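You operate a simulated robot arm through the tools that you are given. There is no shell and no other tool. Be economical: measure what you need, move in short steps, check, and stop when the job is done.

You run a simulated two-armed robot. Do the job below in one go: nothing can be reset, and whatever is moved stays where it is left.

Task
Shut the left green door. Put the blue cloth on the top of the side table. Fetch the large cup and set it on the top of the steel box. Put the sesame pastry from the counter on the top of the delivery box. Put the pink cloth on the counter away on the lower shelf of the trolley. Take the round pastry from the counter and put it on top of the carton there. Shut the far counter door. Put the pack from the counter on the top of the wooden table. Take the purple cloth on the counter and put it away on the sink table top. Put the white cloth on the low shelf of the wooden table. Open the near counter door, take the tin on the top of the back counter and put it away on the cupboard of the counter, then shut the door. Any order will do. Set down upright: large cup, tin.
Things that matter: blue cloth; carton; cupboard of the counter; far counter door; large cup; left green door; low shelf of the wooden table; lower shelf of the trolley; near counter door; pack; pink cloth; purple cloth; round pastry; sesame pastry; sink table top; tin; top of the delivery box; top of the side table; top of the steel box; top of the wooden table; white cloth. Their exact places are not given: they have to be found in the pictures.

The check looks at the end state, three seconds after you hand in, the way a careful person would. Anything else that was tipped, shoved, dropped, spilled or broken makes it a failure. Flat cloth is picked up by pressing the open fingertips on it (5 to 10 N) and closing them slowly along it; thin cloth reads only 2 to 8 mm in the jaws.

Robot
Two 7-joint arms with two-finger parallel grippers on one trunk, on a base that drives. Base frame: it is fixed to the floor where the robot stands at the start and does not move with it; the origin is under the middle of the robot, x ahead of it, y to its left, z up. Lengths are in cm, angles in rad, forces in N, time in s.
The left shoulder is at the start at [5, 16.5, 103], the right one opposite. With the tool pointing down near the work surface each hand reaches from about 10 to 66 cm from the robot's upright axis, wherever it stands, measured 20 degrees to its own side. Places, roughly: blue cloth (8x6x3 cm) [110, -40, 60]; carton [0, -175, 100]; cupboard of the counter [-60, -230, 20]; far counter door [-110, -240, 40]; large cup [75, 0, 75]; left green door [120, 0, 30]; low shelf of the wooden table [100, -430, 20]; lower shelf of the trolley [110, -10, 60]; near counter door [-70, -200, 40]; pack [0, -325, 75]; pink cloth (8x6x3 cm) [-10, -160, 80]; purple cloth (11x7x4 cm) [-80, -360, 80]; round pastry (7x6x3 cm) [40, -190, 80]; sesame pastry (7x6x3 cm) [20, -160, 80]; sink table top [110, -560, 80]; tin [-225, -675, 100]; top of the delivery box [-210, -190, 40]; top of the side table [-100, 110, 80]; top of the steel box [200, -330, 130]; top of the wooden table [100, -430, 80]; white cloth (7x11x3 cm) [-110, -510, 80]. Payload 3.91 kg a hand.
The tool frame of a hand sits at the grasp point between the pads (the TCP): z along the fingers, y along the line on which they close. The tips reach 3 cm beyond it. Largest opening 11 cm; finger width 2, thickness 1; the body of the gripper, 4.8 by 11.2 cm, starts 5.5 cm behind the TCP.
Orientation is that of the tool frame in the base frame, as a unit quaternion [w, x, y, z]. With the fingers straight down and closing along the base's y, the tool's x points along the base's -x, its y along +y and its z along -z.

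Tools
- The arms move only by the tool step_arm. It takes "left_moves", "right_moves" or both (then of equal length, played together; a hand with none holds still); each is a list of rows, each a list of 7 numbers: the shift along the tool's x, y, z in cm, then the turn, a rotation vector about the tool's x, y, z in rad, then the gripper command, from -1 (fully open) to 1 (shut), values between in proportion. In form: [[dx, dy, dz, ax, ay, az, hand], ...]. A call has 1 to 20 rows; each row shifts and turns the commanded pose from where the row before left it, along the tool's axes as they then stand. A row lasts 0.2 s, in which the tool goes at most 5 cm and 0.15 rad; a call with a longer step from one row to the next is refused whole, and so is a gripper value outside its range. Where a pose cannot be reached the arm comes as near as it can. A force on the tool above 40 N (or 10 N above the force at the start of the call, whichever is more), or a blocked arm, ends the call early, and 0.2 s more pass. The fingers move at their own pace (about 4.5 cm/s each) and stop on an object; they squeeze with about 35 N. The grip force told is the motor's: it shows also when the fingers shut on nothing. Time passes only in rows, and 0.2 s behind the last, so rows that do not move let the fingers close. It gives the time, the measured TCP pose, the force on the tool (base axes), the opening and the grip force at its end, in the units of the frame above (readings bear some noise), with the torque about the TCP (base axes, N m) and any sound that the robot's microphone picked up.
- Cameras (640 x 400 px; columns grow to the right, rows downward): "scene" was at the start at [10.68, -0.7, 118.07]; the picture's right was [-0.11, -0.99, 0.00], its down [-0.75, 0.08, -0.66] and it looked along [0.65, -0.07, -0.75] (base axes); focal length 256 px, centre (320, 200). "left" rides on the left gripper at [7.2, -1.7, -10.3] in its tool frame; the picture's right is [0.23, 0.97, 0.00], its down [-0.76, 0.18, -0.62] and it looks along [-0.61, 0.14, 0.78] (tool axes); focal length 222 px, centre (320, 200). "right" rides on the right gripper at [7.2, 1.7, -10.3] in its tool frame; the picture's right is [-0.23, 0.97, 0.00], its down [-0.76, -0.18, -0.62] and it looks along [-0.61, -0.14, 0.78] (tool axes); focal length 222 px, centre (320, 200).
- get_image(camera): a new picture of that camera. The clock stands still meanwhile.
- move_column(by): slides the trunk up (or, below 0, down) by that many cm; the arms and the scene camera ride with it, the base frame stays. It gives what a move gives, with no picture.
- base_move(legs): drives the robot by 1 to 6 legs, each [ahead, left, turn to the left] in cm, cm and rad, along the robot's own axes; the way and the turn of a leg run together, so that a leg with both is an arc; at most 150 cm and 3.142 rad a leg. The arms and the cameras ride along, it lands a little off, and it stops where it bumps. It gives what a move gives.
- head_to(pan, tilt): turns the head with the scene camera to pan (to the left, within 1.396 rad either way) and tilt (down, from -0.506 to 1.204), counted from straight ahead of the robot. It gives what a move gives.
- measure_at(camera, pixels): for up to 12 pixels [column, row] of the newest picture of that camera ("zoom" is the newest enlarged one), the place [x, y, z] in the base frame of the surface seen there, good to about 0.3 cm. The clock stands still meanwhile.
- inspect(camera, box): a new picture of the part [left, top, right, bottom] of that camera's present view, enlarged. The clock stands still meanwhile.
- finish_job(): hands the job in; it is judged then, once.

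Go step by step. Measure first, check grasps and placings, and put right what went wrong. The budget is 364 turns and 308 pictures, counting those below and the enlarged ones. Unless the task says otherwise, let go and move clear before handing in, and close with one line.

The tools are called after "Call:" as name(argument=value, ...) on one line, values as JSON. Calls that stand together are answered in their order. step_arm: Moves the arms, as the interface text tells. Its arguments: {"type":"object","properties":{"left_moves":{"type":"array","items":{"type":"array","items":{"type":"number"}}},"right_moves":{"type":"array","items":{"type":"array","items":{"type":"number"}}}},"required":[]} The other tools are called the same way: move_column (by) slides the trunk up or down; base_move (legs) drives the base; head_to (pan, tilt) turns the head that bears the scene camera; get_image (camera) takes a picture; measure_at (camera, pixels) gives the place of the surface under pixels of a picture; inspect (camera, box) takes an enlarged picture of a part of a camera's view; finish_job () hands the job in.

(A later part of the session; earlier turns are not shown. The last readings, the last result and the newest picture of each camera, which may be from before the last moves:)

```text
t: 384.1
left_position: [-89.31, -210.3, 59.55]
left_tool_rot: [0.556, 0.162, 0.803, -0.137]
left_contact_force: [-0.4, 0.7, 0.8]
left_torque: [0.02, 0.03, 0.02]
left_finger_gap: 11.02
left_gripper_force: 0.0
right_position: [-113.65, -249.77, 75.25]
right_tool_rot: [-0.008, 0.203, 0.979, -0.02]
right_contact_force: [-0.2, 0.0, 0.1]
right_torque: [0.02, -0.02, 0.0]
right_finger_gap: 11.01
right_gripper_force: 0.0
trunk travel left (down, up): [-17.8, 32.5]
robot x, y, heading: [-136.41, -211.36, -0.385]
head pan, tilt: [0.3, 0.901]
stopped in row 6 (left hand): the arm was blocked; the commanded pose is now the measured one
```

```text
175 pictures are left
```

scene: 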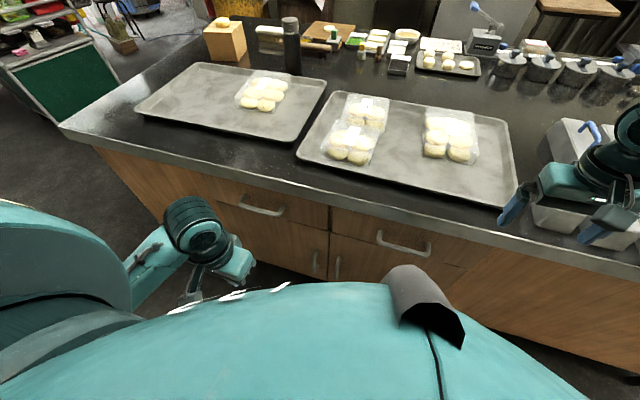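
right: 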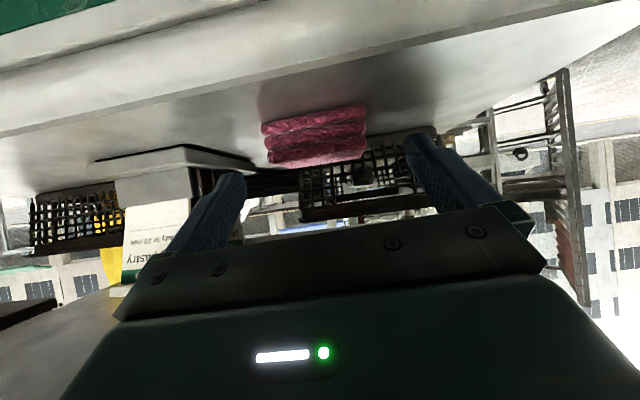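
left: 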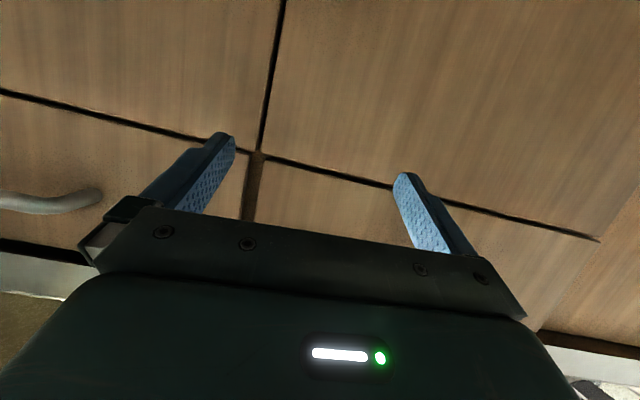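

Call:
head_to(pan=0.6, tilt=1.0)

Call:
get_image(camera="scene")

```text
t: 384.9
left_position: [-89.14, -210.33, 59.61]
left_tool_rot: [0.556, 0.163, 0.803, -0.135]
left_contact_force: [0.1, 0.3, -0.6]
left_torque: [-0.01, -0.02, -0.03]
left_finger_gap: 10.98
left_gripper_force: 0.1
right_position: [-113.56, -249.76, 75.27]
right_tool_rot: [-0.009, 0.203, 0.979, -0.02]
right_contact_force: [0.7, 0.2, 0.2]
right_torque: [0.02, -0.01, 0.03]
right_finger_gap: 11.01
right_gripper_force: 0.0
trunk travel left (down, up): [-17.8, 32.5]
robot x, y, heading: [-136.1, -212.05, -0.382]
head pan, tilt: [0.6, 1.0]
```

```text
174 pictures are left
```

scene: 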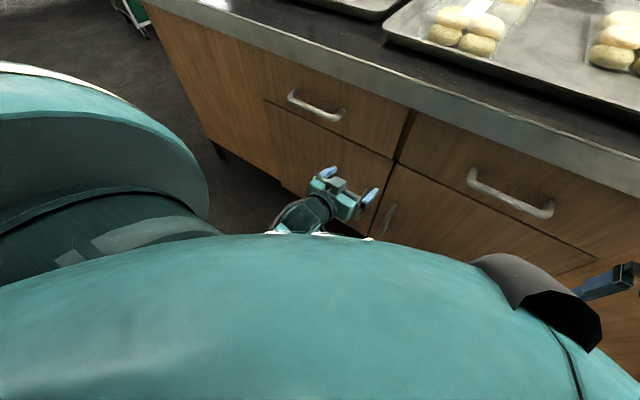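

The elbow is folded low by the body. I'll raise the trunk, back off, and stretch the arm out to reset its posture.

Call:
move_column(by=15)

Call:
base_move(legs=[[-13, 0, 0]])

Call:
step_arm(left_moves=[[-1, 0, 3, 0, 0.105, 0, -1], [-1.4, 0, 2.8, 0, 0.105, 0, -1], [-1.6, 0, 2.6, 0, 0.105, 0, -1], [-2, 0, 2.4, 0, 0.105, 0, -1], [-2.1, 0, 2.1, 0, 0, 0, -1]])

Call:
get_image(camera="scene")

```text
t: 386.7
left_position: [-89.28, -210.42, 74.24]
left_tool_rot: [0.552, 0.164, 0.806, -0.136]
left_contact_force: [0.1, 0.6, 0.6]
left_torque: [-0.01, -0.01, -0.01]
left_finger_gap: 11.0
left_gripper_force: 0.1
right_position: [-113.63, -249.76, 90.32]
right_tool_rot: [-0.009, 0.203, 0.979, -0.02]
right_contact_force: [-0.6, 0.0, 0.9]
right_torque: [0.01, -0.01, -0.01]
right_finger_gap: 11.01
right_gripper_force: 0.0
trunk travel left (down, up): [-32.8, 17.5]
robot x, y, heading: [-136.09, -211.12, -0.386]
head pan, tilt: [0.6, 1.0]
```

```text
t: 388.0
left_position: [-101.55, -205.52, 74.09]
left_tool_rot: [0.552, 0.164, 0.807, -0.135]
left_contact_force: [0.7, -0.8, 0.0]
left_torque: [-0.01, -0.02, 0.0]
left_finger_gap: 11.0
left_gripper_force: 0.0
right_position: [-125.66, -244.84, 90.34]
right_tool_rot: [-0.009, 0.202, 0.979, -0.02]
right_contact_force: [0.9, 0.3, -0.6]
right_torque: [0.0, 0.0, -0.03]
right_finger_gap: 11.0
right_gripper_force: 0.1
trunk travel left (down, up): [-32.8, 17.5]
robot x, y, heading: [-148.49, -206.69, -0.385]
head pan, tilt: [0.6, 1.0]
```

```text
t: 389.2
left_position: [-87.29, -212.06, 74.03]
left_tool_rot: [0.37, 0.189, 0.904, -0.099]
left_contact_force: [1.1, 0.3, -0.1]
left_torque: [0.01, 0.02, -0.01]
left_finger_gap: 11.02
left_gripper_force: 0.1
right_position: [-125.61, -244.8, 90.41]
right_tool_rot: [-0.008, 0.203, 0.979, -0.019]
right_contact_force: [-0.1, 0.5, 0.7]
right_torque: [0.01, -0.05, -0.01]
right_finger_gap: 10.96
right_gripper_force: 0.2
trunk travel left (down, up): [-32.8, 17.5]
robot x, y, heading: [-148.49, -206.72, -0.383]
head pan, tilt: [0.6, 1.0]
```

```text
173 pictures are left
```

scene: 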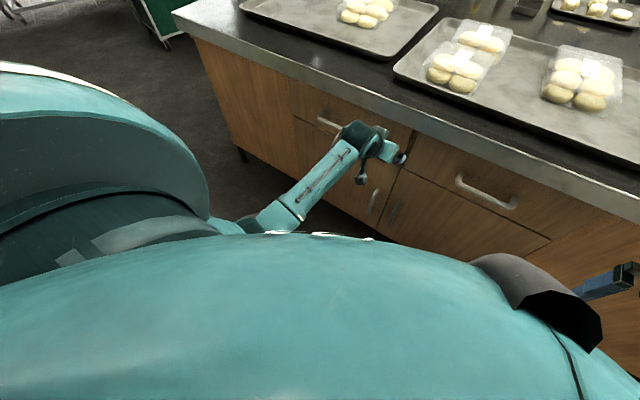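

Posture is good now. Lower trunk 18 and then the arm 14.

Call:
move_column(by=-18)

Call:
step_arm(left_moves=[[2, 0, 2.1, 0, 0, 0, -1], [2, 0, 2.1, 0, 0, 0, -1], [2, 0, 2.1, 0, 0, 0, -1], [2, 0, 2.1, 0, 0, 0, -1], [1.6, 0, 1.8, 0, 0, 0, -1]])

Call:
get_image(camera="left")

```text
t: 391.2
left_position: [-87.42, -211.88, 55.91]
left_tool_rot: [0.371, 0.188, 0.904, -0.097]
left_contact_force: [-1.1, -0.5, 0.2]
left_torque: [0.02, -0.01, 0.03]
left_finger_gap: 11.0
left_gripper_force: 0.1
right_position: [-125.74, -244.86, 72.39]
right_tool_rot: [-0.009, 0.203, 0.979, -0.019]
right_contact_force: [-0.2, 0.9, -0.8]
right_torque: [0.03, 0.03, -0.02]
right_finger_gap: 11.02
right_gripper_force: 0.0
trunk travel left (down, up): [-14.8, 35.5]
robot x, y, heading: [-148.39, -206.56, -0.386]
head pan, tilt: [0.6, 1.0]
```

```text
t: 392.4
left_position: [-86.84, -211.68, 41.68]
left_tool_rot: [0.373, 0.189, 0.904, -0.09]
left_contact_force: [0.1, 0.4, 0.0]
left_torque: [-0.02, 0.01, -0.02]
left_finger_gap: 11.03
left_gripper_force: 0.0
right_position: [-125.68, -244.94, 72.39]
right_tool_rot: [-0.01, 0.203, 0.979, -0.019]
right_contact_force: [0.1, -0.4, -0.4]
right_torque: [-0.01, 0.0, -0.01]
right_finger_gap: 11.0
right_gripper_force: 0.2
trunk travel left (down, up): [-14.8, 35.5]
robot x, y, heading: [-148.1, -206.75, -0.38]
head pan, tilt: [0.6, 1.0]
```

```text
172 pictures are left
```

left: 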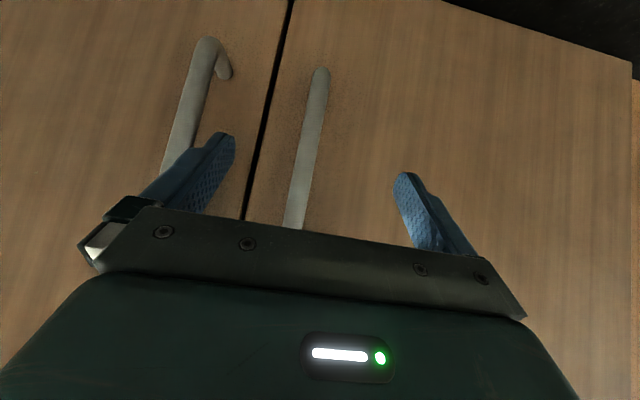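

The near handle is centred between the fingers (310,150); the far one (190,110) is close to the left finger, so I'll narrow the opening first and measure.

Call:
measure_at(camera="left", pixels=[[310, 150], [300, 200], [319, 80], [185, 130], [350, 150]])

Call:
step_arm(left_moves=[[0, 0, 0, 0, 0, 0, -0.2], [0, 0, 0, 0, 0, 0, -0.2], [0, 0, 0, 0, 0, 0, -0.2]])

```text
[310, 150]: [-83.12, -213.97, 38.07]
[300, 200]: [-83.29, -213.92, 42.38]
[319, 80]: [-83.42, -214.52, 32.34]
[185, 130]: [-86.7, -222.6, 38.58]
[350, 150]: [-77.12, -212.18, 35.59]
```

```text
t: 393.2
left_position: [-86.81, -211.67, 41.94]
left_tool_rot: [0.373, 0.189, 0.904, -0.09]
left_contact_force: [0.2, 0.3, 0.2]
left_torque: [-0.01, -0.02, 0.03]
left_finger_gap: 6.6
left_gripper_force: 0.0
right_position: [-125.75, -244.76, 72.34]
right_tool_rot: [-0.008, 0.202, 0.979, -0.019]
right_contact_force: [0.6, 0.5, 0.0]
right_torque: [0.02, -0.01, 0.0]
right_finger_gap: 11.04
right_gripper_force: 0.1
trunk travel left (down, up): [-14.8, 35.5]
robot x, y, heading: [-148.38, -206.92, -0.388]
head pan, tilt: [0.6, 1.0]
```

Call:
step_arm(left_moves=[[-1.7, -0.4, 1.7, 0, 0, 0, -0.2], [-1.6, -0.4, 1.6, 0, 0, 0, -0.2], [0, 0, 0, 0, 0, 0, 0.5], [0, 0, 0, 0, 0, 0, 1], [0, 0, 0, 0, 0, 0, 1], [0, 0, 0, 0, 0, 0, 1]])

Call:
get_image(camera="left")

```text
t: 394.6
left_position: [-82.81, -214.51, 42.03]
left_tool_rot: [0.374, 0.187, 0.904, -0.092]
left_contact_force: [15.6, 29.6, 2.9]
left_torque: [0.92, -0.39, 0.13]
left_finger_gap: 1.63
left_gripper_force: 39.1
right_position: [-125.52, -244.79, 72.53]
right_tool_rot: [-0.008, 0.201, 0.979, -0.02]
right_contact_force: [-0.9, 0.1, 0.6]
right_torque: [-0.01, 0.03, -0.01]
right_finger_gap: 11.0
right_gripper_force: 0.1
trunk travel left (down, up): [-14.8, 35.5]
robot x, y, heading: [-148.47, -206.49, -0.382]
head pan, tilt: [0.6, 1.0]
```

```text
171 pictures are left
```

left: 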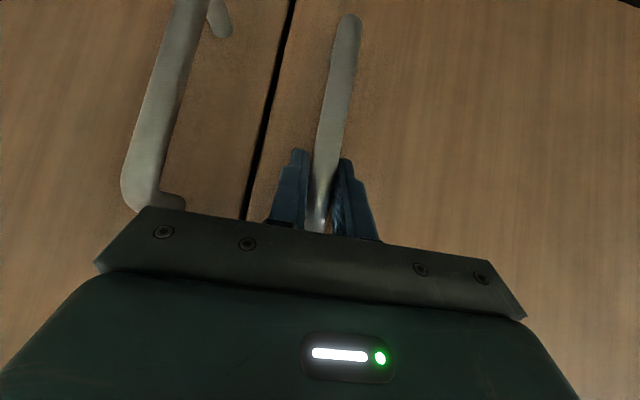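

Handle gripped (1.6 cm). Pull outward along the arc about 13 cm.

Call:
step_arm(left_moves=[[1.53, 0.05, -1.54, 0, 0, 0, 1], [1.53, 0.2, -1.54, 0, 0, 0, 1], [1.53, 0.35, -1.54, 0, 0, 0, 1], [1.53, 0.5, -1.54, 0, 0, 0, 1], [1.53, 0.6, -1.54, 0, 0, 0, 1], [1.53, 0.7, -1.54, 0, 0, 0, 1]])

Call:
get_image(camera="left")

```text
t: 395.2
left_position: [-85.56, -212.78, 42.26]
left_tool_rot: [0.365, 0.189, 0.907, -0.086]
left_contact_force: [0.0, 0.0, -7.3]
left_torque: [1.35, -0.88, -0.01]
left_finger_gap: 1.61
left_gripper_force: 44.9
right_position: [-125.58, -244.84, 72.53]
right_tool_rot: [-0.009, 0.202, 0.979, -0.019]
right_contact_force: [0.2, 0.0, 0.3]
right_torque: [-0.04, 0.03, 0.0]
right_finger_gap: 11.01
right_gripper_force: 0.2
trunk travel left (down, up): [-14.8, 35.5]
robot x, y, heading: [-148.36, -206.71, -0.387]
head pan, tilt: [0.6, 1.0]
stopped in row 2 (left hand): the force on the tool passed its limit at 66 N (the readings are from after the stop); the commanded pose is now the measured one
```

```text
170 pictures are left
```

left: 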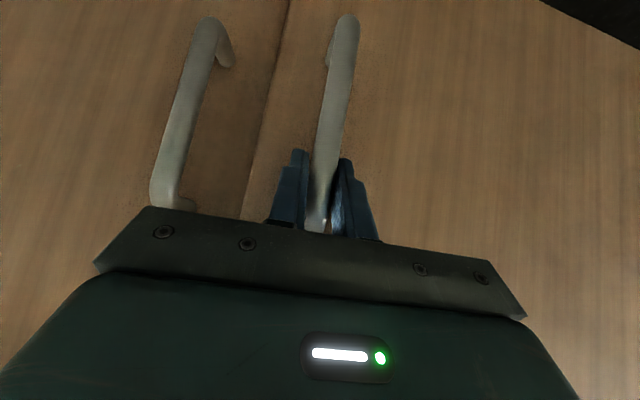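

The door moved about 3 cm with a spike. Continue gently.

Call:
step_arm(left_moves=[[1.0, 0.1, -1.0, 0, 0, 0, 1], [1.0, 0.2, -1.0, 0, 0, 0, 1], [1.0, 0.25, -1.0, 0, 0, 0, 1], [1.0, 0.3, -1.0, 0, 0, 0, 1], [1.0, 0.35, -1.0, 0, 0, 0, 1], [1.0, 0.4, -1.0, 0, 0, 0, 1]])

Call:
get_image(camera="left")

```text
t: 395.5
left_position: [-85.74, -212.65, 42.29]
left_tool_rot: [0.358, 0.188, 0.911, -0.084]
left_contact_force: [0.6, -0.9, -0.6]
left_torque: [1.71, 0.09, 0.1]
left_finger_gap: 1.65
left_gripper_force: 45.0
right_position: [-125.6, -244.79, 72.59]
right_tool_rot: [-0.009, 0.201, 0.979, -0.019]
right_contact_force: [0.1, 0.1, -0.3]
right_torque: [-0.02, -0.01, 0.03]
right_finger_gap: 11.0
right_gripper_force: 0.0
trunk travel left (down, up): [-14.8, 35.5]
robot x, y, heading: [-148.37, -206.41, -0.384]
head pan, tilt: [0.6, 1.0]
stopped in row 1 (left hand): the force on the tool passed its limit at 54 N (the readings are from after the stop); the commanded pose is now the measured one
```

```text
169 pictures are left
```

left: 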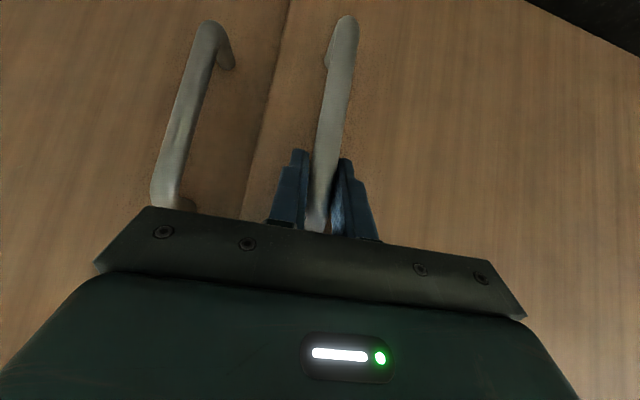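

Call:
step_arm(left_moves=[[0.35, 0.05, -0.35, 0, 0, 0, 1], [0.35, 0.05, -0.35, 0, 0, 0, 1], [0.35, 0.06, -0.35, 0, 0, 0, 1], [0.35, 0.06, -0.35, 0, 0, 0, 1], [0.35, 0.07, -0.35, 0, 0, 0, 1], [0.35, 0.07, -0.35, 0, 0, 0, 1], [0.35, 0.08, -0.35, 0, 0, 0, 1], [0.35, 0.08, -0.35, 0, 0, 0, 1]])

Call:
inspect(camera="scene", box=[260, 80, 520, 260])

```text
t: 395.9
left_position: [-85.71, -212.7, 42.22]
left_tool_rot: [0.355, 0.188, 0.912, -0.083]
left_contact_force: [1.3, -0.9, -1.3]
left_torque: [1.46, -0.67, 0.08]
left_finger_gap: 1.6
left_gripper_force: 44.6
right_position: [-125.64, -244.85, 72.56]
right_tool_rot: [-0.008, 0.202, 0.979, -0.019]
right_contact_force: [0.6, -0.3, -0.8]
right_torque: [0.0, 0.02, 0.01]
right_finger_gap: 11.0
right_gripper_force: 0.1
trunk travel left (down, up): [-14.8, 35.5]
robot x, y, heading: [-148.25, -206.67, -0.383]
head pan, tilt: [0.6, 1.0]
stopped in row 2 (left hand): the force on the tool passed its limit at 45 N (the readings are from after the stop); the commanded pose is now the measured one
```

```text
2.22 times, centred on (390, 170) of scene
```

zoom: 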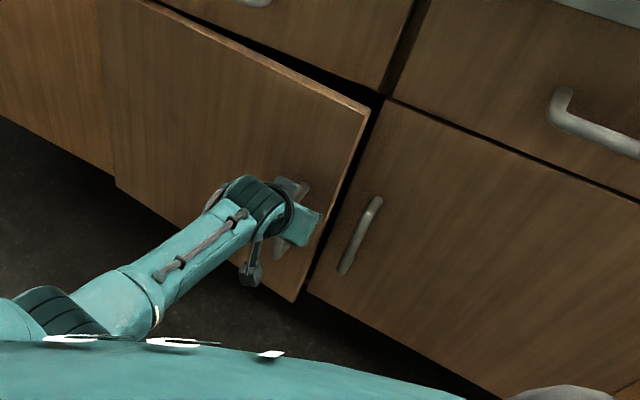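

The handle seems to be a flat bar, so my fixed hand orientation blocks the swing. I'll yaw the hand clockwise along with the door as I pull.

Call:
step_arm(left_moves=[[0, 0, 0, 0.031, 0, 0.035, 1], [0, 0, 0, 0.031, 0, 0.035, 1], [0.66, 0, -0.75, 0.0185, 0, 0.021, 1], [0.66, 0, -0.75, 0.0185, 0, 0.021, 1], [0.66, 0, -0.75, 0.0185, 0, 0.021, 1], [0.66, 0, -0.75, 0.0185, 0, 0.021, 1], [0.66, 0, -0.75, 0.0185, 0, 0.021, 1], [0.66, 0, -0.75, 0.0185, 0, 0.021, 1]])

Call:
inspect(camera="scene", box=[260, 80, 520, 260])

```text
t: 396.2
left_position: [-85.77, -212.52, 42.44]
left_tool_rot: [0.354, 0.195, 0.911, -0.088]
left_contact_force: [-0.1, -0.2, 9.2]
left_torque: [0.97, -1.32, 0.06]
left_finger_gap: 1.63
left_gripper_force: 44.9
right_position: [-125.65, -244.75, 72.51]
right_tool_rot: [-0.007, 0.201, 0.979, -0.018]
right_contact_force: [-0.2, 0.8, -0.5]
right_torque: [0.02, 0.0, -0.02]
right_finger_gap: 11.01
right_gripper_force: 0.0
trunk travel left (down, up): [-14.8, 35.5]
robot x, y, heading: [-148.39, -206.33, -0.384]
head pan, tilt: [0.6, 1.0]
stopped in row 1 (left hand): the force on the tool passed its limit at 55 N (the readings are from after the stop); the commanded pose is now the measured one
```

```text
2.22 times, centred on (390, 170) of scene
```

zoom: 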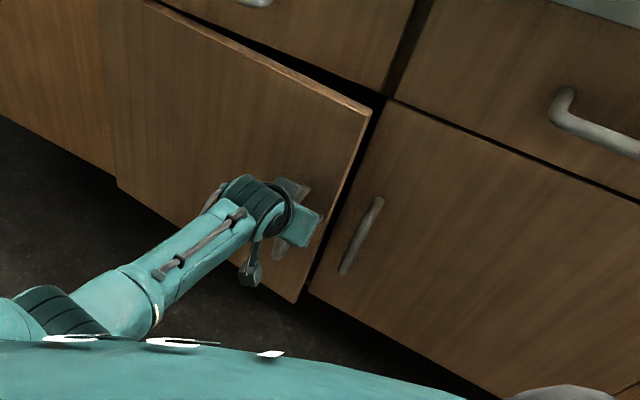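

Still blocked. I'll release and look at how the door and handle sit before regrasping.

Call:
step_arm(left_moves=[[0, 0, 0, 0, 0, 0, 0.3], [0, 0, 0, 0, 0, 0, -0.2], [0, 0, 0, 0, 0, 0, -0.2], [0, 0, -2, 0, 0, 0, -0.2], [0, 0, -2, 0, 0, 0, -0.2], [0.5, 0, -2, 0, 0, 0, -0.2]])

Call:
get_image(camera="left")

Call:
inspect(camera="scene", box=[260, 80, 520, 260])

```text
t: 397.7
left_position: [-84.61, -213.58, 52.58]
left_tool_rot: [0.387, 0.187, 0.898, -0.099]
left_contact_force: [-0.1, 0.1, -1.2]
left_torque: [-0.01, -0.04, -0.02]
left_finger_gap: 6.58
left_gripper_force: 0.0
right_position: [-125.51, -244.71, 73.76]
right_tool_rot: [-0.008, 0.201, 0.979, -0.019]
right_contact_force: [-0.2, 0.9, -0.4]
right_torque: [0.0, 0.02, 0.02]
right_finger_gap: 10.99
right_gripper_force: 0.1
trunk travel left (down, up): [-14.8, 35.5]
robot x, y, heading: [-148.23, -206.31, -0.386]
head pan, tilt: [0.6, 1.0]
stopped in row 6 (left hand): the arm was blocked; the commanded pose is now the measured one
```

```text
166 pictures are left
```

left: 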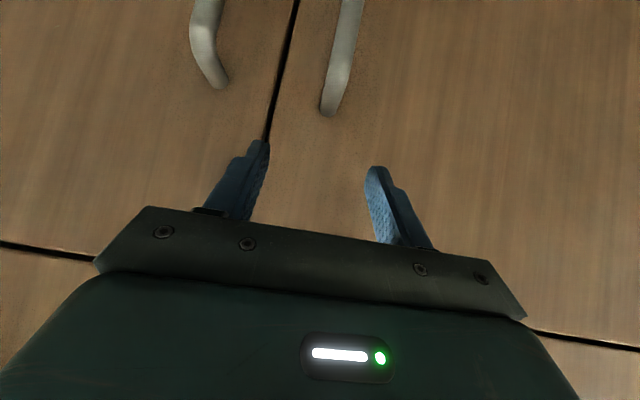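

```text
2.22 times, centred on (390, 170) of scene
```

zoom: 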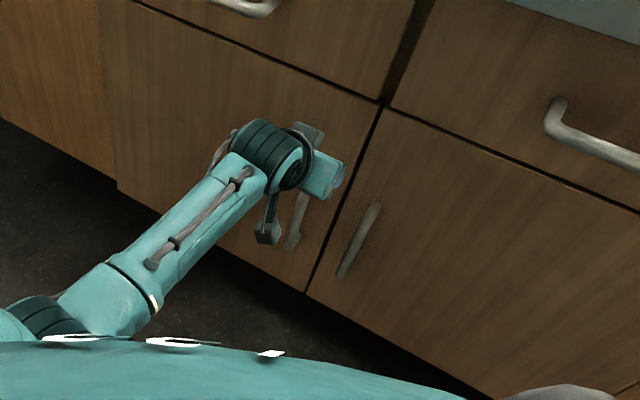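

The arm itself was blocked when pulling back (elbow folded), and the door is shut again. Better plan: from the north, facing along the counter, hook the handle with one finger behind it and strafe away. First back off and re-form the arm posture.

Call:
base_move(legs=[[-6, 0, 0]])

Call:
move_column(by=35)

Call:
step_arm(left_moves=[[2, 0, -3, 0, 0.13, 0, -1], [2, 0, -3, 0, 0.13, 0, -1], [3, 0, -3, 0, 0.13, 0, -1], [3, 0, -2, 0, 0.13, 0, -1], [4, 0, -2, 0, 0.13, 0, -1], [4, 0, -1, 0, 0.13, 0, -1], [4, 0, 0, 0, 0.03, 0, -1], [4, 0, 0, 0, 0, 0, -1]])

Call:
get_image(camera="scene")

```text
t: 398.7
left_position: [-89.88, -211.74, 54.21]
left_tool_rot: [0.403, 0.186, 0.89, -0.104]
left_contact_force: [-0.4, 0.2, 0.0]
left_torque: [0.01, 0.01, -0.02]
left_finger_gap: 6.62
left_gripper_force: 0.1
right_position: [-131.05, -242.41, 73.72]
right_tool_rot: [-0.008, 0.2, 0.979, -0.019]
right_contact_force: [0.1, -0.2, -0.2]
right_torque: [-0.02, 0.02, -0.01]
right_finger_gap: 11.0
right_gripper_force: 0.0
trunk travel left (down, up): [-14.8, 35.5]
robot x, y, heading: [-154.15, -204.52, -0.383]
head pan, tilt: [0.6, 1.0]
```

```text
t: 402.1
left_position: [-89.88, -211.75, 87.84]
left_tool_rot: [0.402, 0.187, 0.89, -0.105]
left_contact_force: [-0.1, -1.2, 0.2]
left_torque: [-0.03, 0.0, 0.03]
left_finger_gap: 6.62
left_gripper_force: 0.1
right_position: [-131.14, -242.52, 107.3]
right_tool_rot: [-0.009, 0.201, 0.979, -0.019]
right_contact_force: [0.4, -0.2, -0.5]
right_torque: [-0.01, 0.0, 0.01]
right_finger_gap: 10.99
right_gripper_force: 0.1
trunk travel left (down, up): [-49.8, 0.5]
robot x, y, heading: [-153.85, -204.19, -0.383]
head pan, tilt: [0.6, 1.0]
```

```text
t: 403.9
left_position: [-118.42, -198.5, 90.87]
left_tool_rot: [0.019, 0.213, 0.977, -0.023]
left_contact_force: [-0.3, -0.3, 0.0]
left_torque: [0.01, -0.04, 0.02]
left_finger_gap: 11.01
left_gripper_force: 0.1
right_position: [-131.21, -242.32, 107.46]
right_tool_rot: [-0.009, 0.201, 0.979, -0.019]
right_contact_force: [0.3, 0.1, 0.0]
right_torque: [0.0, 0.01, -0.01]
right_finger_gap: 10.98
right_gripper_force: 0.0
trunk travel left (down, up): [-49.8, 0.5]
robot x, y, heading: [-153.93, -204.05, -0.384]
head pan, tilt: [0.6, 1.0]
```

```text
164 pictures are left
```

scene: 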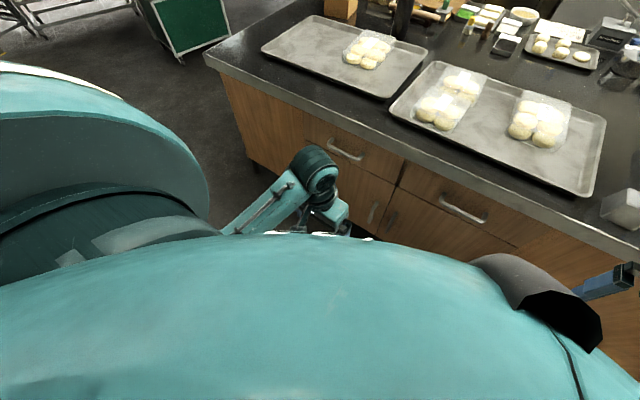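

Call:
base_move(legs=[[0, 38, 0], [18, 0, 0], [0, 0, -1.59], [-24, 4, 0]])

Call:
head_to(pan=0.4, tilt=0.85)

Call:
get_image(camera="scene")

```text
t: 414.1
left_position: [-104.9, -191.81, 90.83]
left_tool_rot: [-0.003, 0.847, 0.531, -0.03]
left_contact_force: [-0.1, -1.7, 0.4]
left_torque: [-0.01, 0.02, 0.03]
left_finger_gap: 11.0
left_gripper_force: 0.1
right_position: [-148.59, -178.0, 107.5]
right_tool_rot: [-0.02, 0.84, 0.541, -0.007]
right_contact_force: [0.0, 0.2, 0.1]
right_torque: [0.04, 0.01, 0.0]
right_finger_gap: 11.01
right_gripper_force: 0.1
trunk travel left (down, up): [-49.8, 0.5]
robot x, y, heading: [-110.22, -156.47, -1.974]
head pan, tilt: [0.6, 1.0]
```

```text
t: 414.9
left_position: [-104.75, -191.8, 90.8]
left_tool_rot: [-0.002, 0.847, 0.531, -0.029]
left_contact_force: [-0.1, -1.1, 0.7]
left_torque: [-0.04, 0.03, -0.02]
left_finger_gap: 10.96
left_gripper_force: 0.1
right_position: [-148.65, -177.9, 107.38]
right_tool_rot: [-0.02, 0.841, 0.541, -0.007]
right_contact_force: [-0.9, 0.0, -0.1]
right_torque: [0.0, 0.02, -0.02]
right_finger_gap: 11.01
right_gripper_force: 0.1
trunk travel left (down, up): [-49.8, 0.5]
robot x, y, heading: [-109.95, -155.77, -1.973]
head pan, tilt: [0.4, 0.85]
```

```text
163 pictures are left
```

scene: 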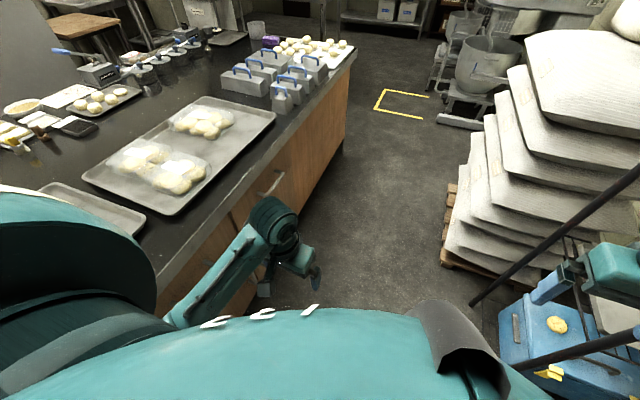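

I'll turn 0.5 rad toward the counter so the hand points diagonally at the handle, then pitch the left hand and lower.

Call:
base_move(legs=[[0, 0, 0.5], [2, 0, 0]])

Call:
step_arm(left_moves=[[-3.5, 0, 0, 0, -0.14, 0, -1], [-3.5, 0, 2, 0, -0.14, 0, -1], [-2.5, 0, 2, 0, -0.14, 0, -1], [-2, 0, 2, 0, -0.14, 0, -1], [0, 0, 0, 0, -0.14, 0, -1], [0, 0, 0, 0, -0.14, 0, -1], [0, 0, 0, 0, -0.14, 0, -1], [0, 0, 0, 0, -0.12, 0, -1]])

Call:
get_image(camera="left")

```text
t: 417.1
left_position: [-88.18, -186.84, 90.86]
left_tool_rot: [0.004, 0.688, 0.725, -0.029]
left_contact_force: [0.5, 0.0, 0.2]
left_torque: [0.01, 0.0, 0.03]
left_finger_gap: 10.99
left_gripper_force: 0.1
right_position: [-132.96, -195.96, 107.36]
right_tool_rot: [-0.017, 0.68, 0.733, -0.012]
right_contact_force: [0.4, 0.1, 0.5]
right_torque: [0.0, -0.02, 0.01]
right_finger_gap: 10.99
right_gripper_force: 0.0
trunk travel left (down, up): [-49.8, 0.5]
robot x, y, heading: [-109.42, -158.1, -1.472]
head pan, tilt: [0.4, 0.85]
```

```text
t: 418.9
left_position: [-87.54, -199.87, 87.55]
left_tool_rot: [0.383, 0.571, 0.616, -0.385]
left_contact_force: [0.4, 0.4, 0.0]
left_torque: [0.0, -0.01, 0.02]
left_finger_gap: 11.01
left_gripper_force: 0.0
right_position: [-133.12, -195.83, 107.43]
right_tool_rot: [-0.017, 0.68, 0.733, -0.012]
right_contact_force: [0.1, -0.4, -0.4]
right_torque: [0.01, 0.02, 0.0]
right_finger_gap: 11.0
right_gripper_force: 0.1
trunk travel left (down, up): [-49.8, 0.5]
robot x, y, heading: [-110.4, -158.31, -1.472]
head pan, tilt: [0.4, 0.85]
```

```text
162 pictures are left
```

left: 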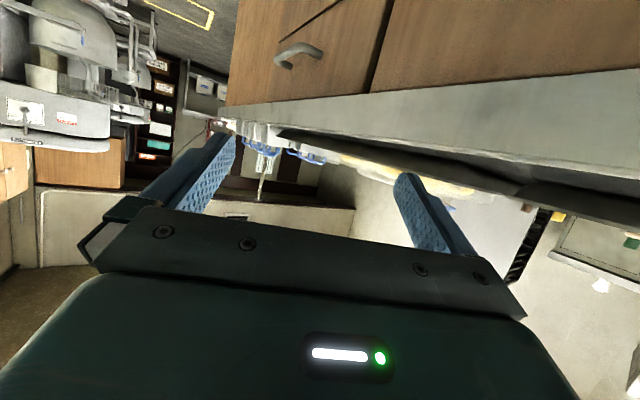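

Pitch is fine. I'll back the base 12 and extend the arm 12 so the forearm clears the robot's base, then lower.

Call:
base_move(legs=[[-13, 0, 0]])

Call:
step_arm(left_moves=[[-1.6, -0.3, 3.6, 0, 0, 0, -0.3], [-1.6, -0.3, 3.6, 0, 0, 0, -0.3], [-1.6, -0.3, 3.6, 0, 0, 0, -0.3]])

Call:
move_column(by=-34)

Call:
get_image(camera="left")

```text
t: 420.2
left_position: [-88.83, -186.99, 87.73]
left_tool_rot: [0.384, 0.57, 0.616, -0.385]
left_contact_force: [0.5, 0.4, 0.9]
left_torque: [0.03, 0.0, -0.02]
left_finger_gap: 11.0
left_gripper_force: 0.0
right_position: [-134.41, -183.01, 107.41]
right_tool_rot: [-0.016, 0.679, 0.734, -0.012]
right_contact_force: [0.0, -0.9, 0.1]
right_torque: [-0.03, -0.01, 0.01]
right_finger_gap: 10.98
right_gripper_force: 0.1
trunk travel left (down, up): [-49.8, 0.5]
robot x, y, heading: [-111.32, -145.01, -1.467]
head pan, tilt: [0.4, 0.85]
```

```text
t: 421.0
left_position: [-89.13, -198.85, 87.56]
left_tool_rot: [0.382, 0.572, 0.616, -0.384]
left_contact_force: [0.1, 0.3, -0.4]
left_torque: [0.0, 0.0, -0.01]
left_finger_gap: 7.18
left_gripper_force: 0.1
right_position: [-134.32, -182.94, 107.49]
right_tool_rot: [-0.016, 0.678, 0.734, -0.012]
right_contact_force: [-0.5, -0.2, -0.2]
right_torque: [0.03, 0.0, -0.01]
right_finger_gap: 11.01
right_gripper_force: 0.1
trunk travel left (down, up): [-49.8, 0.5]
robot x, y, heading: [-111.09, -145.11, -1.471]
head pan, tilt: [0.4, 0.85]
```

```text
t: 424.5
left_position: [-88.45, -199.05, 60.58]
left_tool_rot: [0.389, 0.564, 0.617, -0.387]
left_contact_force: [0.5, 0.3, -0.4]
left_torque: [0.03, -0.01, 0.04]
left_finger_gap: 7.18
left_gripper_force: 0.0
right_position: [-134.39, -183.0, 79.73]
right_tool_rot: [-0.016, 0.679, 0.734, -0.012]
right_contact_force: [-0.7, 0.1, 0.7]
right_torque: [0.0, 0.02, -0.01]
right_finger_gap: 11.0
right_gripper_force: 0.1
trunk travel left (down, up): [-21.3, 29.0]
robot x, y, heading: [-110.78, -145.07, -1.47]
head pan, tilt: [0.4, 0.85]
stopped: the arm was blocked; the commanded pose is now the measured one
```

```text
161 pictures are left
```

left: 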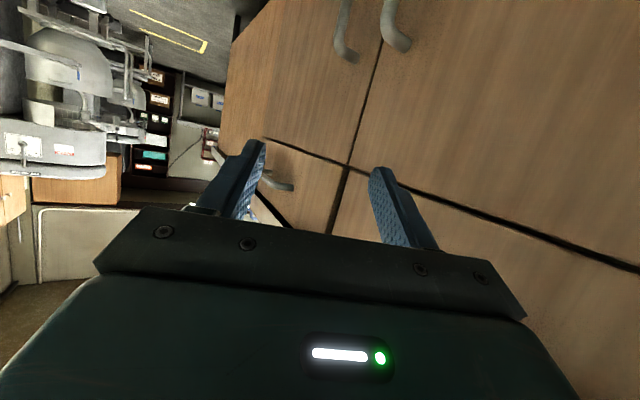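

Call:
head_to(pan=0.8, tilt=1.0)

Call:
get_image(camera="scene")

```text
t: 425.4
left_position: [-88.48, -199.17, 60.83]
left_tool_rot: [0.389, 0.564, 0.616, -0.388]
left_contact_force: [0.6, 0.3, 0.1]
left_torque: [0.01, 0.0, 0.0]
left_finger_gap: 7.13
left_gripper_force: 0.1
right_position: [-134.42, -183.0, 79.81]
right_tool_rot: [-0.017, 0.679, 0.734, -0.012]
right_contact_force: [-0.2, 0.4, 0.2]
right_torque: [-0.02, 0.07, 0.0]
right_finger_gap: 11.0
right_gripper_force: 0.1
trunk travel left (down, up): [-21.3, 29.0]
robot x, y, heading: [-111.62, -145.26, -1.472]
head pan, tilt: [0.799, 1.0]
```

```text
160 pictures are left
```

scene: 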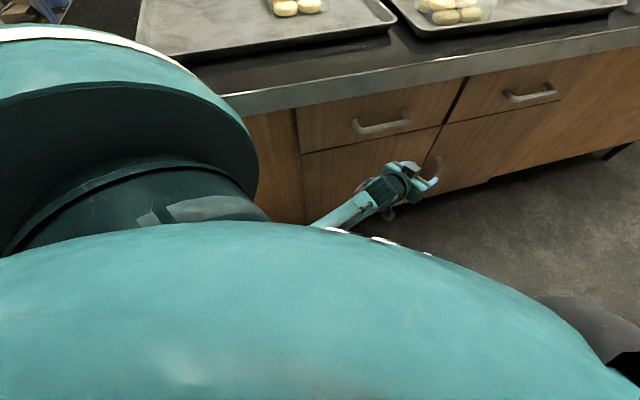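

The forearm is too flat at this pitch. I'll reduce the pitch to about 0.75 and lower with the arm.

Call:
step_arm(left_moves=[[0, 0, 0, 0, 0.13, 0, -0.3], [0, 0, 0, 0, 0.13, 0, -0.3], [0, 0, 0, 0, 0.13, 0, -0.3], [1.4, 0, 1.5, 0, 0, 0, -0.3], [1.4, 0, 1.5, 0, 0, 0, -0.3], [1.4, 0, 1.5, 0, 0, 0, -0.3], [1.4, 0, 1.5, 0, 0, 0, -0.3], [1.4, 0, 1.5, 0, 0, 0, -0.3], [1.4, 0, 1.5, 0, 0, 0, -0.3], [1.4, 0, 1.5, 0, 0, 0, -0.3], [1.4, 0, 1.5, 0, 0, 0, -0.3]])

Call:
get_image(camera="left")

```text
t: 426.3
left_position: [-90.67, -193.0, 53.41]
left_tool_rot: [0.203, 0.641, 0.701, -0.238]
left_contact_force: [1.1, 0.6, 0.5]
left_torque: [0.02, 0.0, 0.03]
left_finger_gap: 7.16
left_gripper_force: 0.0
right_position: [-134.33, -183.02, 79.81]
right_tool_rot: [-0.016, 0.679, 0.734, -0.011]
right_contact_force: [-0.3, -0.2, 0.1]
right_torque: [0.02, 0.03, -0.02]
right_finger_gap: 10.99
right_gripper_force: 0.1
trunk travel left (down, up): [-21.3, 29.0]
robot x, y, heading: [-110.93, -145.08, -1.47]
head pan, tilt: [0.799, 1.0]
stopped in row 4 (left hand): the arm was blocked; the commanded pose is now the measured one
```

```text
159 pictures are left
```

left: 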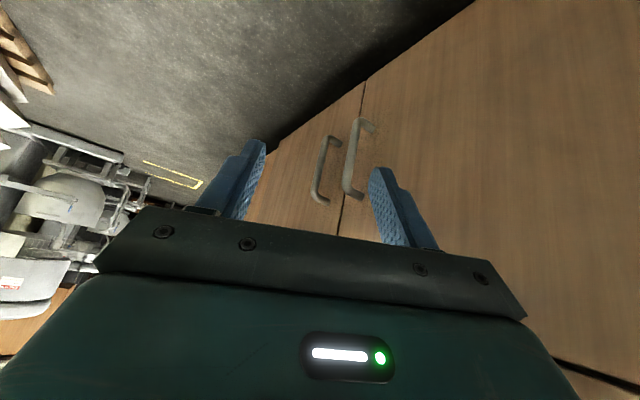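

Handles are now visible: near door's at (355,155). Advance and lower toward it in steps with a 4.5 cm opening.

Call:
step_arm(left_moves=[[-1.08, 0.75, 3.6, 0, 0, 0, 0.18], [-1.08, 0.75, 3.6, 0, 0, 0, 0.18], [-1.08, 0.75, 3.6, 0, 0, 0, 0.18], [-1.08, 0.75, 3.6, 0, 0, 0, 0.18]])

Call:
get_image(camera="left")

```text
t: 427.3
left_position: [-87.8, -204.26, 42.78]
left_tool_rot: [0.198, 0.643, 0.702, -0.234]
left_contact_force: [-0.4, 5.9, -7.2]
left_torque: [-0.74, 0.01, 0.01]
left_finger_gap: 4.52
left_gripper_force: 0.0
right_position: [-134.33, -183.0, 78.96]
right_tool_rot: [-0.016, 0.679, 0.733, -0.012]
right_contact_force: [-0.5, -0.5, -0.1]
right_torque: [0.01, 0.02, -0.01]
right_finger_gap: 10.99
right_gripper_force: 0.0
trunk travel left (down, up): [-21.3, 29.0]
robot x, y, heading: [-111.26, -145.34, -1.474]
head pan, tilt: [0.799, 1.0]
```

```text
158 pictures are left
```

left: 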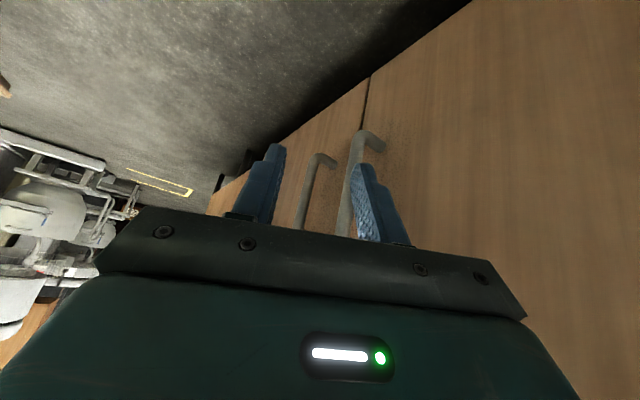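

Shift left 4 cm first so the left finger passes behind the bar, then check.

Call:
step_arm(left_moves=[[0, 1.5, 0, 0, 0, 0, 0.18], [0, 1.5, 0, 0, 0, 0, 0.18], [0, 1.2, 0, 0, 0, 0, 0.18], [-0.7, 0, 0.9, 0, 0, 0, 0.18]])

Call:
get_image(camera="left")

```text
t: 428.3
left_position: [-83.75, -204.26, 43.09]
left_tool_rot: [0.204, 0.642, 0.7, -0.238]
left_contact_force: [0.9, 0.2, 0.0]
left_torque: [-0.02, -0.02, 0.0]
left_finger_gap: 4.53
left_gripper_force: 0.1
left hand out of reach, approached as far as the arm can: row 2, 4
right_position: [-134.33, -183.1, 78.97]
right_tool_rot: [-0.016, 0.678, 0.734, -0.011]
right_contact_force: [-0.6, 0.4, -0.7]
right_torque: [-0.01, 0.03, -0.04]
right_finger_gap: 10.99
right_gripper_force: 0.1
trunk travel left (down, up): [-21.3, 29.0]
robot x, y, heading: [-111.09, -145.05, -1.473]
head pan, tilt: [0.799, 1.0]
```

```text
157 pictures are left
```

left: 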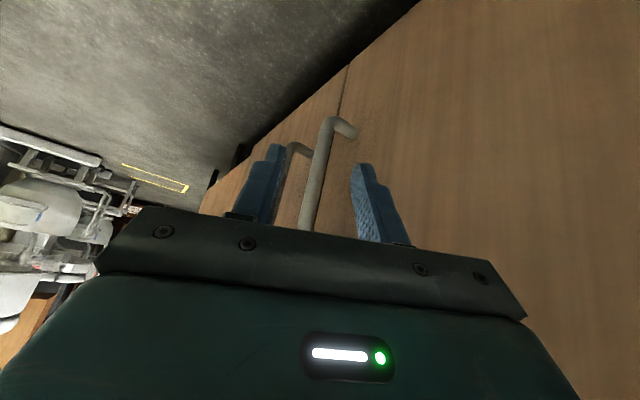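

The near bar now lies between the fingers in view. Measure it and advance with the base.

Call:
measure_at(camera="left", pixels=[[310, 190], [320, 150], [330, 125], [350, 133], [305, 215], [295, 150]])

```text
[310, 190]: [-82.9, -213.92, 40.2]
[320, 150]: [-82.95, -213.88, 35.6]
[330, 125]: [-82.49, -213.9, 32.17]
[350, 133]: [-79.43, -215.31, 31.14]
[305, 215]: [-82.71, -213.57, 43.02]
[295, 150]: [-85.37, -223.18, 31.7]
```

Call:
base_move(legs=[[9, 0, 0]])

Call:
get_image(camera="left")

```text
t: 429.4
left_position: [-82.91, -213.18, 43.2]
left_tool_rot: [0.203, 0.642, 0.7, -0.238]
left_contact_force: [-4.2, -1.4, 0.0]
left_torque: [0.0, -0.19, 0.04]
left_finger_gap: 4.5
left_gripper_force: 0.1
right_position: [-133.41, -191.98, 78.99]
right_tool_rot: [-0.017, 0.679, 0.733, -0.012]
right_contact_force: [-0.2, -0.2, 0.5]
right_torque: [-0.01, -0.01, -0.02]
right_finger_gap: 10.97
right_gripper_force: 0.1
trunk travel left (down, up): [-21.3, 29.0]
robot x, y, heading: [-109.98, -154.12, -1.474]
head pan, tilt: [0.799, 1.0]
```

```text
156 pictures are left
```

left: 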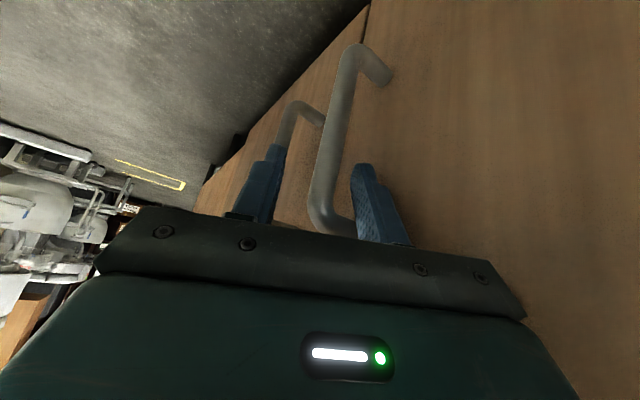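

One finger is behind the bar. Close to a loose 2.4 cm and pull by driving the base back-right.

Call:
step_arm(left_moves=[[0, 0, 0, 0, 0, 0, 0.56], [0, 0, 0, 0, 0, 0, 0.56], [0, 0, 0, 0, 0, 0, 0.56]])

Call:
base_move(legs=[[-4.8, -8.8, 0]])

Call:
get_image(camera="left")

```text
t: 430.2
left_position: [-82.98, -213.29, 43.12]
left_tool_rot: [0.202, 0.643, 0.699, -0.239]
left_contact_force: [-0.3, 1.0, 0.6]
left_torque: [0.02, -0.47, 0.19]
left_finger_gap: 2.68
left_gripper_force: 2.4
right_position: [-133.36, -191.97, 78.9]
right_tool_rot: [-0.017, 0.678, 0.734, -0.012]
right_contact_force: [1.0, -1.0, 0.1]
right_torque: [0.04, 0.02, 0.02]
right_finger_gap: 11.0
right_gripper_force: 0.0
trunk travel left (down, up): [-21.3, 29.0]
robot x, y, heading: [-109.98, -153.86, -1.471]
head pan, tilt: [0.799, 1.0]
```

```text
t: 431.6
left_position: [-91.43, -208.93, 42.72]
left_tool_rot: [0.203, 0.64, 0.703, -0.233]
left_contact_force: [25.7, 30.3, -2.3]
left_torque: [-0.41, 0.35, 0.63]
left_finger_gap: 3.81
left_gripper_force: 13.9
right_position: [-142.53, -188.17, 78.93]
right_tool_rot: [-0.017, 0.679, 0.734, -0.011]
right_contact_force: [0.3, 0.0, 0.1]
right_torque: [0.01, 0.0, -0.01]
right_finger_gap: 11.0
right_gripper_force: 0.0
trunk travel left (down, up): [-21.3, 29.0]
robot x, y, heading: [-119.45, -149.89, -1.469]
head pan, tilt: [0.799, 1.0]
```

```text
155 pictures are left
```

left: 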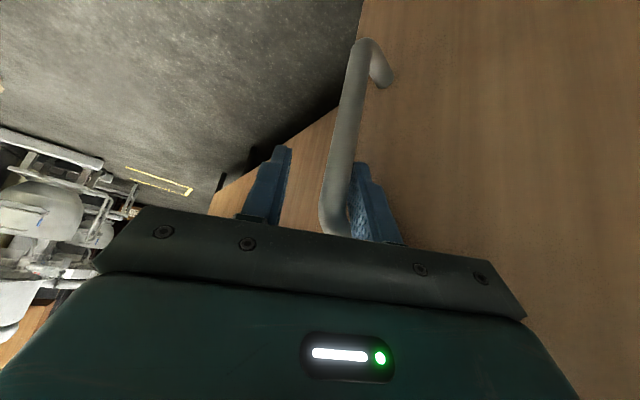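

The door opened about 9 cm. The force says I must follow more toward the hinge, so next move mainly backward.

Call:
base_move(legs=[[-4, -0.5, 0], [-5, -3, 0]])

Call:
get_image(camera="left")

```text
t: 433.1
left_position: [-95.82, -200.37, 42.58]
left_tool_rot: [0.202, 0.641, 0.703, -0.232]
left_contact_force: [0.0, 0.3, -0.3]
left_torque: [0.02, -0.02, -0.02]
left_finger_gap: 2.39
left_gripper_force: 0.2
right_position: [-146.95, -179.63, 78.99]
right_tool_rot: [-0.017, 0.678, 0.735, -0.011]
right_contact_force: [0.3, 1.1, -0.2]
right_torque: [0.0, 0.0, 0.0]
right_finger_gap: 10.98
right_gripper_force: 0.1
trunk travel left (down, up): [-21.3, 29.0]
robot x, y, heading: [-123.62, -142.12, -1.469]
head pan, tilt: [0.799, 1.0]
```

```text
154 pictures are left
```

left: 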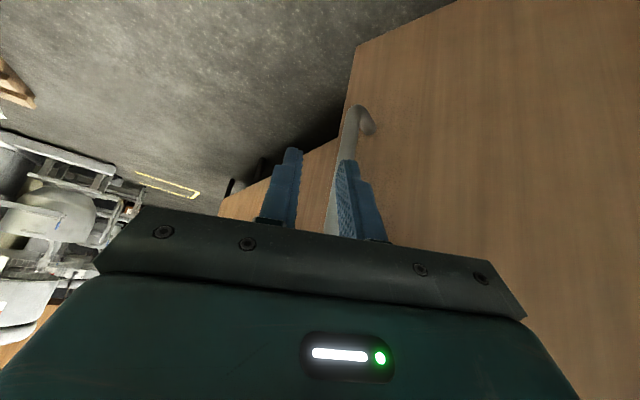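

The fingers slid off the bar, but the door stands ajar. Measure its edge.

Call:
measure_at(camera="left", pixels=[[360, 50], [350, 100], [345, 130], [420, 40], [500, 150], [370, 115], [345, 200], [320, 190]])

Call:
inspect(camera="scene", box=[280, 60, 560, 240])

```text
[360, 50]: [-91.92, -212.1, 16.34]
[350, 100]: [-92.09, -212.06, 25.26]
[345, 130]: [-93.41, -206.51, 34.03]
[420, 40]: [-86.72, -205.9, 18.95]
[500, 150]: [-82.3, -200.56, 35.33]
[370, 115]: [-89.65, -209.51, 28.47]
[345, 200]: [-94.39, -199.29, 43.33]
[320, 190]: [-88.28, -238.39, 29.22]
```

```text
2.22 times, centred on (420, 150) of scene
```

zoom: 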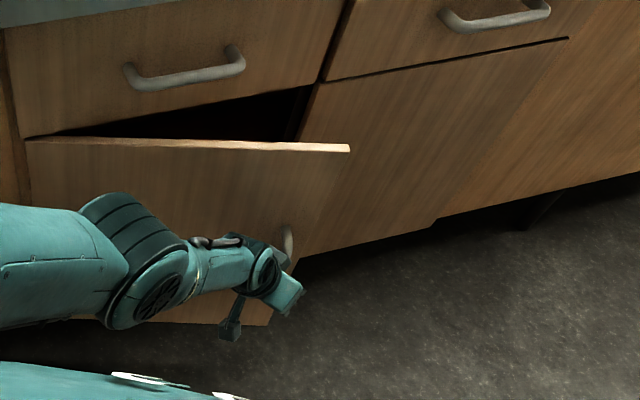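

The door is about 19° open (edge at (-92,-212)). I'll now face the counter, put the left fingers down behind the door's top edge, and pull/sweep it wide open. First raise and straighten.

Call:
base_move(legs=[[-6, -4, 0]])

Call:
move_column(by=29)

Call:
step_arm(left_moves=[[0, 0, -2, 0, 0.13, 0, 1], [0, 0, -2, 0, 0.13, 0, 1], [0, 0, -2, 0, 0.13, 0, 1], [0, 0, -2, 0, 0.13, 0, 1], [2, -2, -2, 0, 0.11, 0, 1], [3, -2, -2, 0, 0, 0, 1], [3, -2, -2, 0, 0, 0, 1]])

Call:
base_move(legs=[[0, 0, 1.08], [8, -25, 0]])

Call:
get_image(camera="scene")

```text
t: 434.1
left_position: [-100.33, -194.93, 42.68]
left_tool_rot: [0.202, 0.641, 0.703, -0.233]
left_contact_force: [0.8, 0.4, 0.1]
left_torque: [-0.01, 0.02, 0.01]
left_finger_gap: 2.43
left_gripper_force: 0.0
right_position: [-151.56, -174.12, 78.86]
right_tool_rot: [-0.017, 0.679, 0.734, -0.012]
right_contact_force: [-0.3, -0.6, 0.6]
right_torque: [0.0, 0.02, -0.02]
right_finger_gap: 10.99
right_gripper_force: 0.0
trunk travel left (down, up): [-21.3, 29.0]
robot x, y, heading: [-128.64, -136.33, -1.47]
head pan, tilt: [0.799, 1.0]
```

```text
t: 437.0
left_position: [-100.32, -194.93, 71.76]
left_tool_rot: [0.203, 0.64, 0.704, -0.232]
left_contact_force: [-0.3, 0.3, 0.5]
left_torque: [0.01, -0.01, 0.0]
left_finger_gap: 2.42
left_gripper_force: 0.0
right_position: [-151.47, -174.08, 107.99]
right_tool_rot: [-0.017, 0.677, 0.735, -0.011]
right_contact_force: [0.3, 0.4, -0.2]
right_torque: [0.04, -0.06, 0.01]
right_finger_gap: 11.0
right_gripper_force: 0.2
trunk travel left (down, up): [-50.3, 0.0]
robot x, y, heading: [-128.07, -136.35, -1.47]
head pan, tilt: [0.799, 1.0]
```

```text
t: 438.6
left_position: [-106.16, -183.66, 84.96]
left_tool_rot: [-0.026, 0.681, 0.732, -0.021]
left_contact_force: [0.2, -0.5, -0.3]
left_torque: [-0.04, 0.03, 0.03]
left_finger_gap: 0.04
left_gripper_force: 35.3
right_position: [-151.51, -174.07, 108.0]
right_tool_rot: [-0.016, 0.678, 0.735, -0.012]
right_contact_force: [0.3, 0.7, -0.1]
right_torque: [-0.01, 0.01, 0.0]
right_finger_gap: 11.0
right_gripper_force: 0.1
trunk travel left (down, up): [-50.3, 0.0]
robot x, y, heading: [-128.75, -136.33, -1.471]
head pan, tilt: [0.799, 1.0]
```

```text
t: 444.1
left_position: [-78.35, -165.75, 85.17]
left_tool_rot: [-0.01, 0.211, 0.977, -0.032]
left_contact_force: [-0.3, -0.1, 1.3]
left_torque: [0.0, -0.03, -0.01]
left_finger_gap: 0.0
left_gripper_force: 34.6
right_position: [-108.31, -200.9, 107.95]
right_tool_rot: [-0.009, 0.207, 0.978, -0.019]
right_contact_force: [1.4, 0.1, 0.3]
right_torque: [-0.02, -0.02, 0.0]
right_finger_gap: 11.01
right_gripper_force: 0.0
trunk travel left (down, up): [-50.3, 0.0]
robot x, y, heading: [-130.56, -162.22, -0.396]
head pan, tilt: [0.799, 1.0]
```

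```text
152 pictures are left
```

scene: 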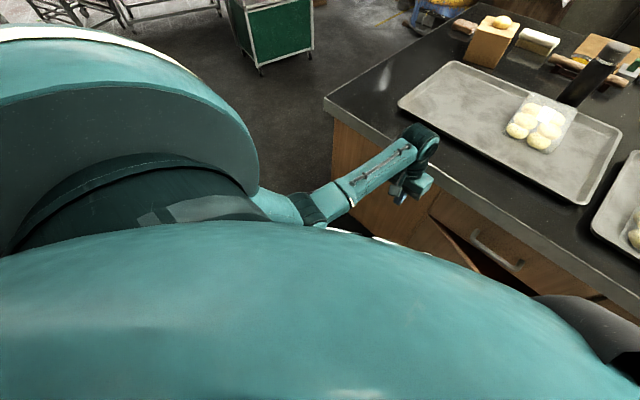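

Call:
base_move(legs=[[2, -42, 0]])

Call:
head_to(pan=0.4, tilt=0.9)

Call:
get_image(camera="scene")

```text
t: 448.4
left_position: [-92.59, -205.27, 85.07]
left_tool_rot: [-0.01, 0.21, 0.977, -0.032]
left_contact_force: [-0.4, -0.4, -1.2]
left_torque: [-0.02, -0.01, -0.03]
left_finger_gap: 0.0
left_gripper_force: 35.4
right_position: [-122.67, -240.63, 107.92]
right_tool_rot: [-0.007, 0.206, 0.978, -0.019]
right_contact_force: [-1.0, -1.2, 0.9]
right_torque: [-0.03, -0.03, 0.0]
right_finger_gap: 11.0
right_gripper_force: 0.0
trunk travel left (down, up): [-50.3, 0.0]
robot x, y, heading: [-144.93, -202.23, -0.393]
head pan, tilt: [0.799, 1.0]
```

```text
t: 449.2
left_position: [-92.61, -205.24, 85.15]
left_tool_rot: [-0.011, 0.21, 0.977, -0.033]
left_contact_force: [0.8, 0.4, 0.2]
left_torque: [-0.01, -0.03, -0.02]
left_finger_gap: 0.01
left_gripper_force: 35.4
right_position: [-122.65, -240.48, 107.97]
right_tool_rot: [-0.01, 0.206, 0.978, -0.019]
right_contact_force: [0.2, 0.8, -0.1]
right_torque: [-0.01, 0.01, 0.04]
right_finger_gap: 10.99
right_gripper_force: 0.0
trunk travel left (down, up): [-50.3, 0.0]
robot x, y, heading: [-145.14, -202.41, -0.402]
head pan, tilt: [0.4, 0.901]
```

```text
151 pictures are left
```

scene: 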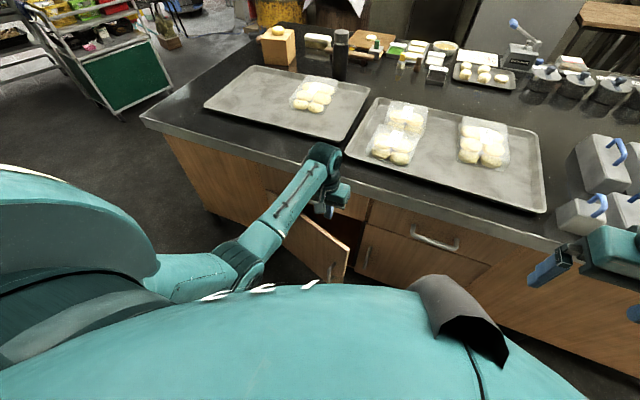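

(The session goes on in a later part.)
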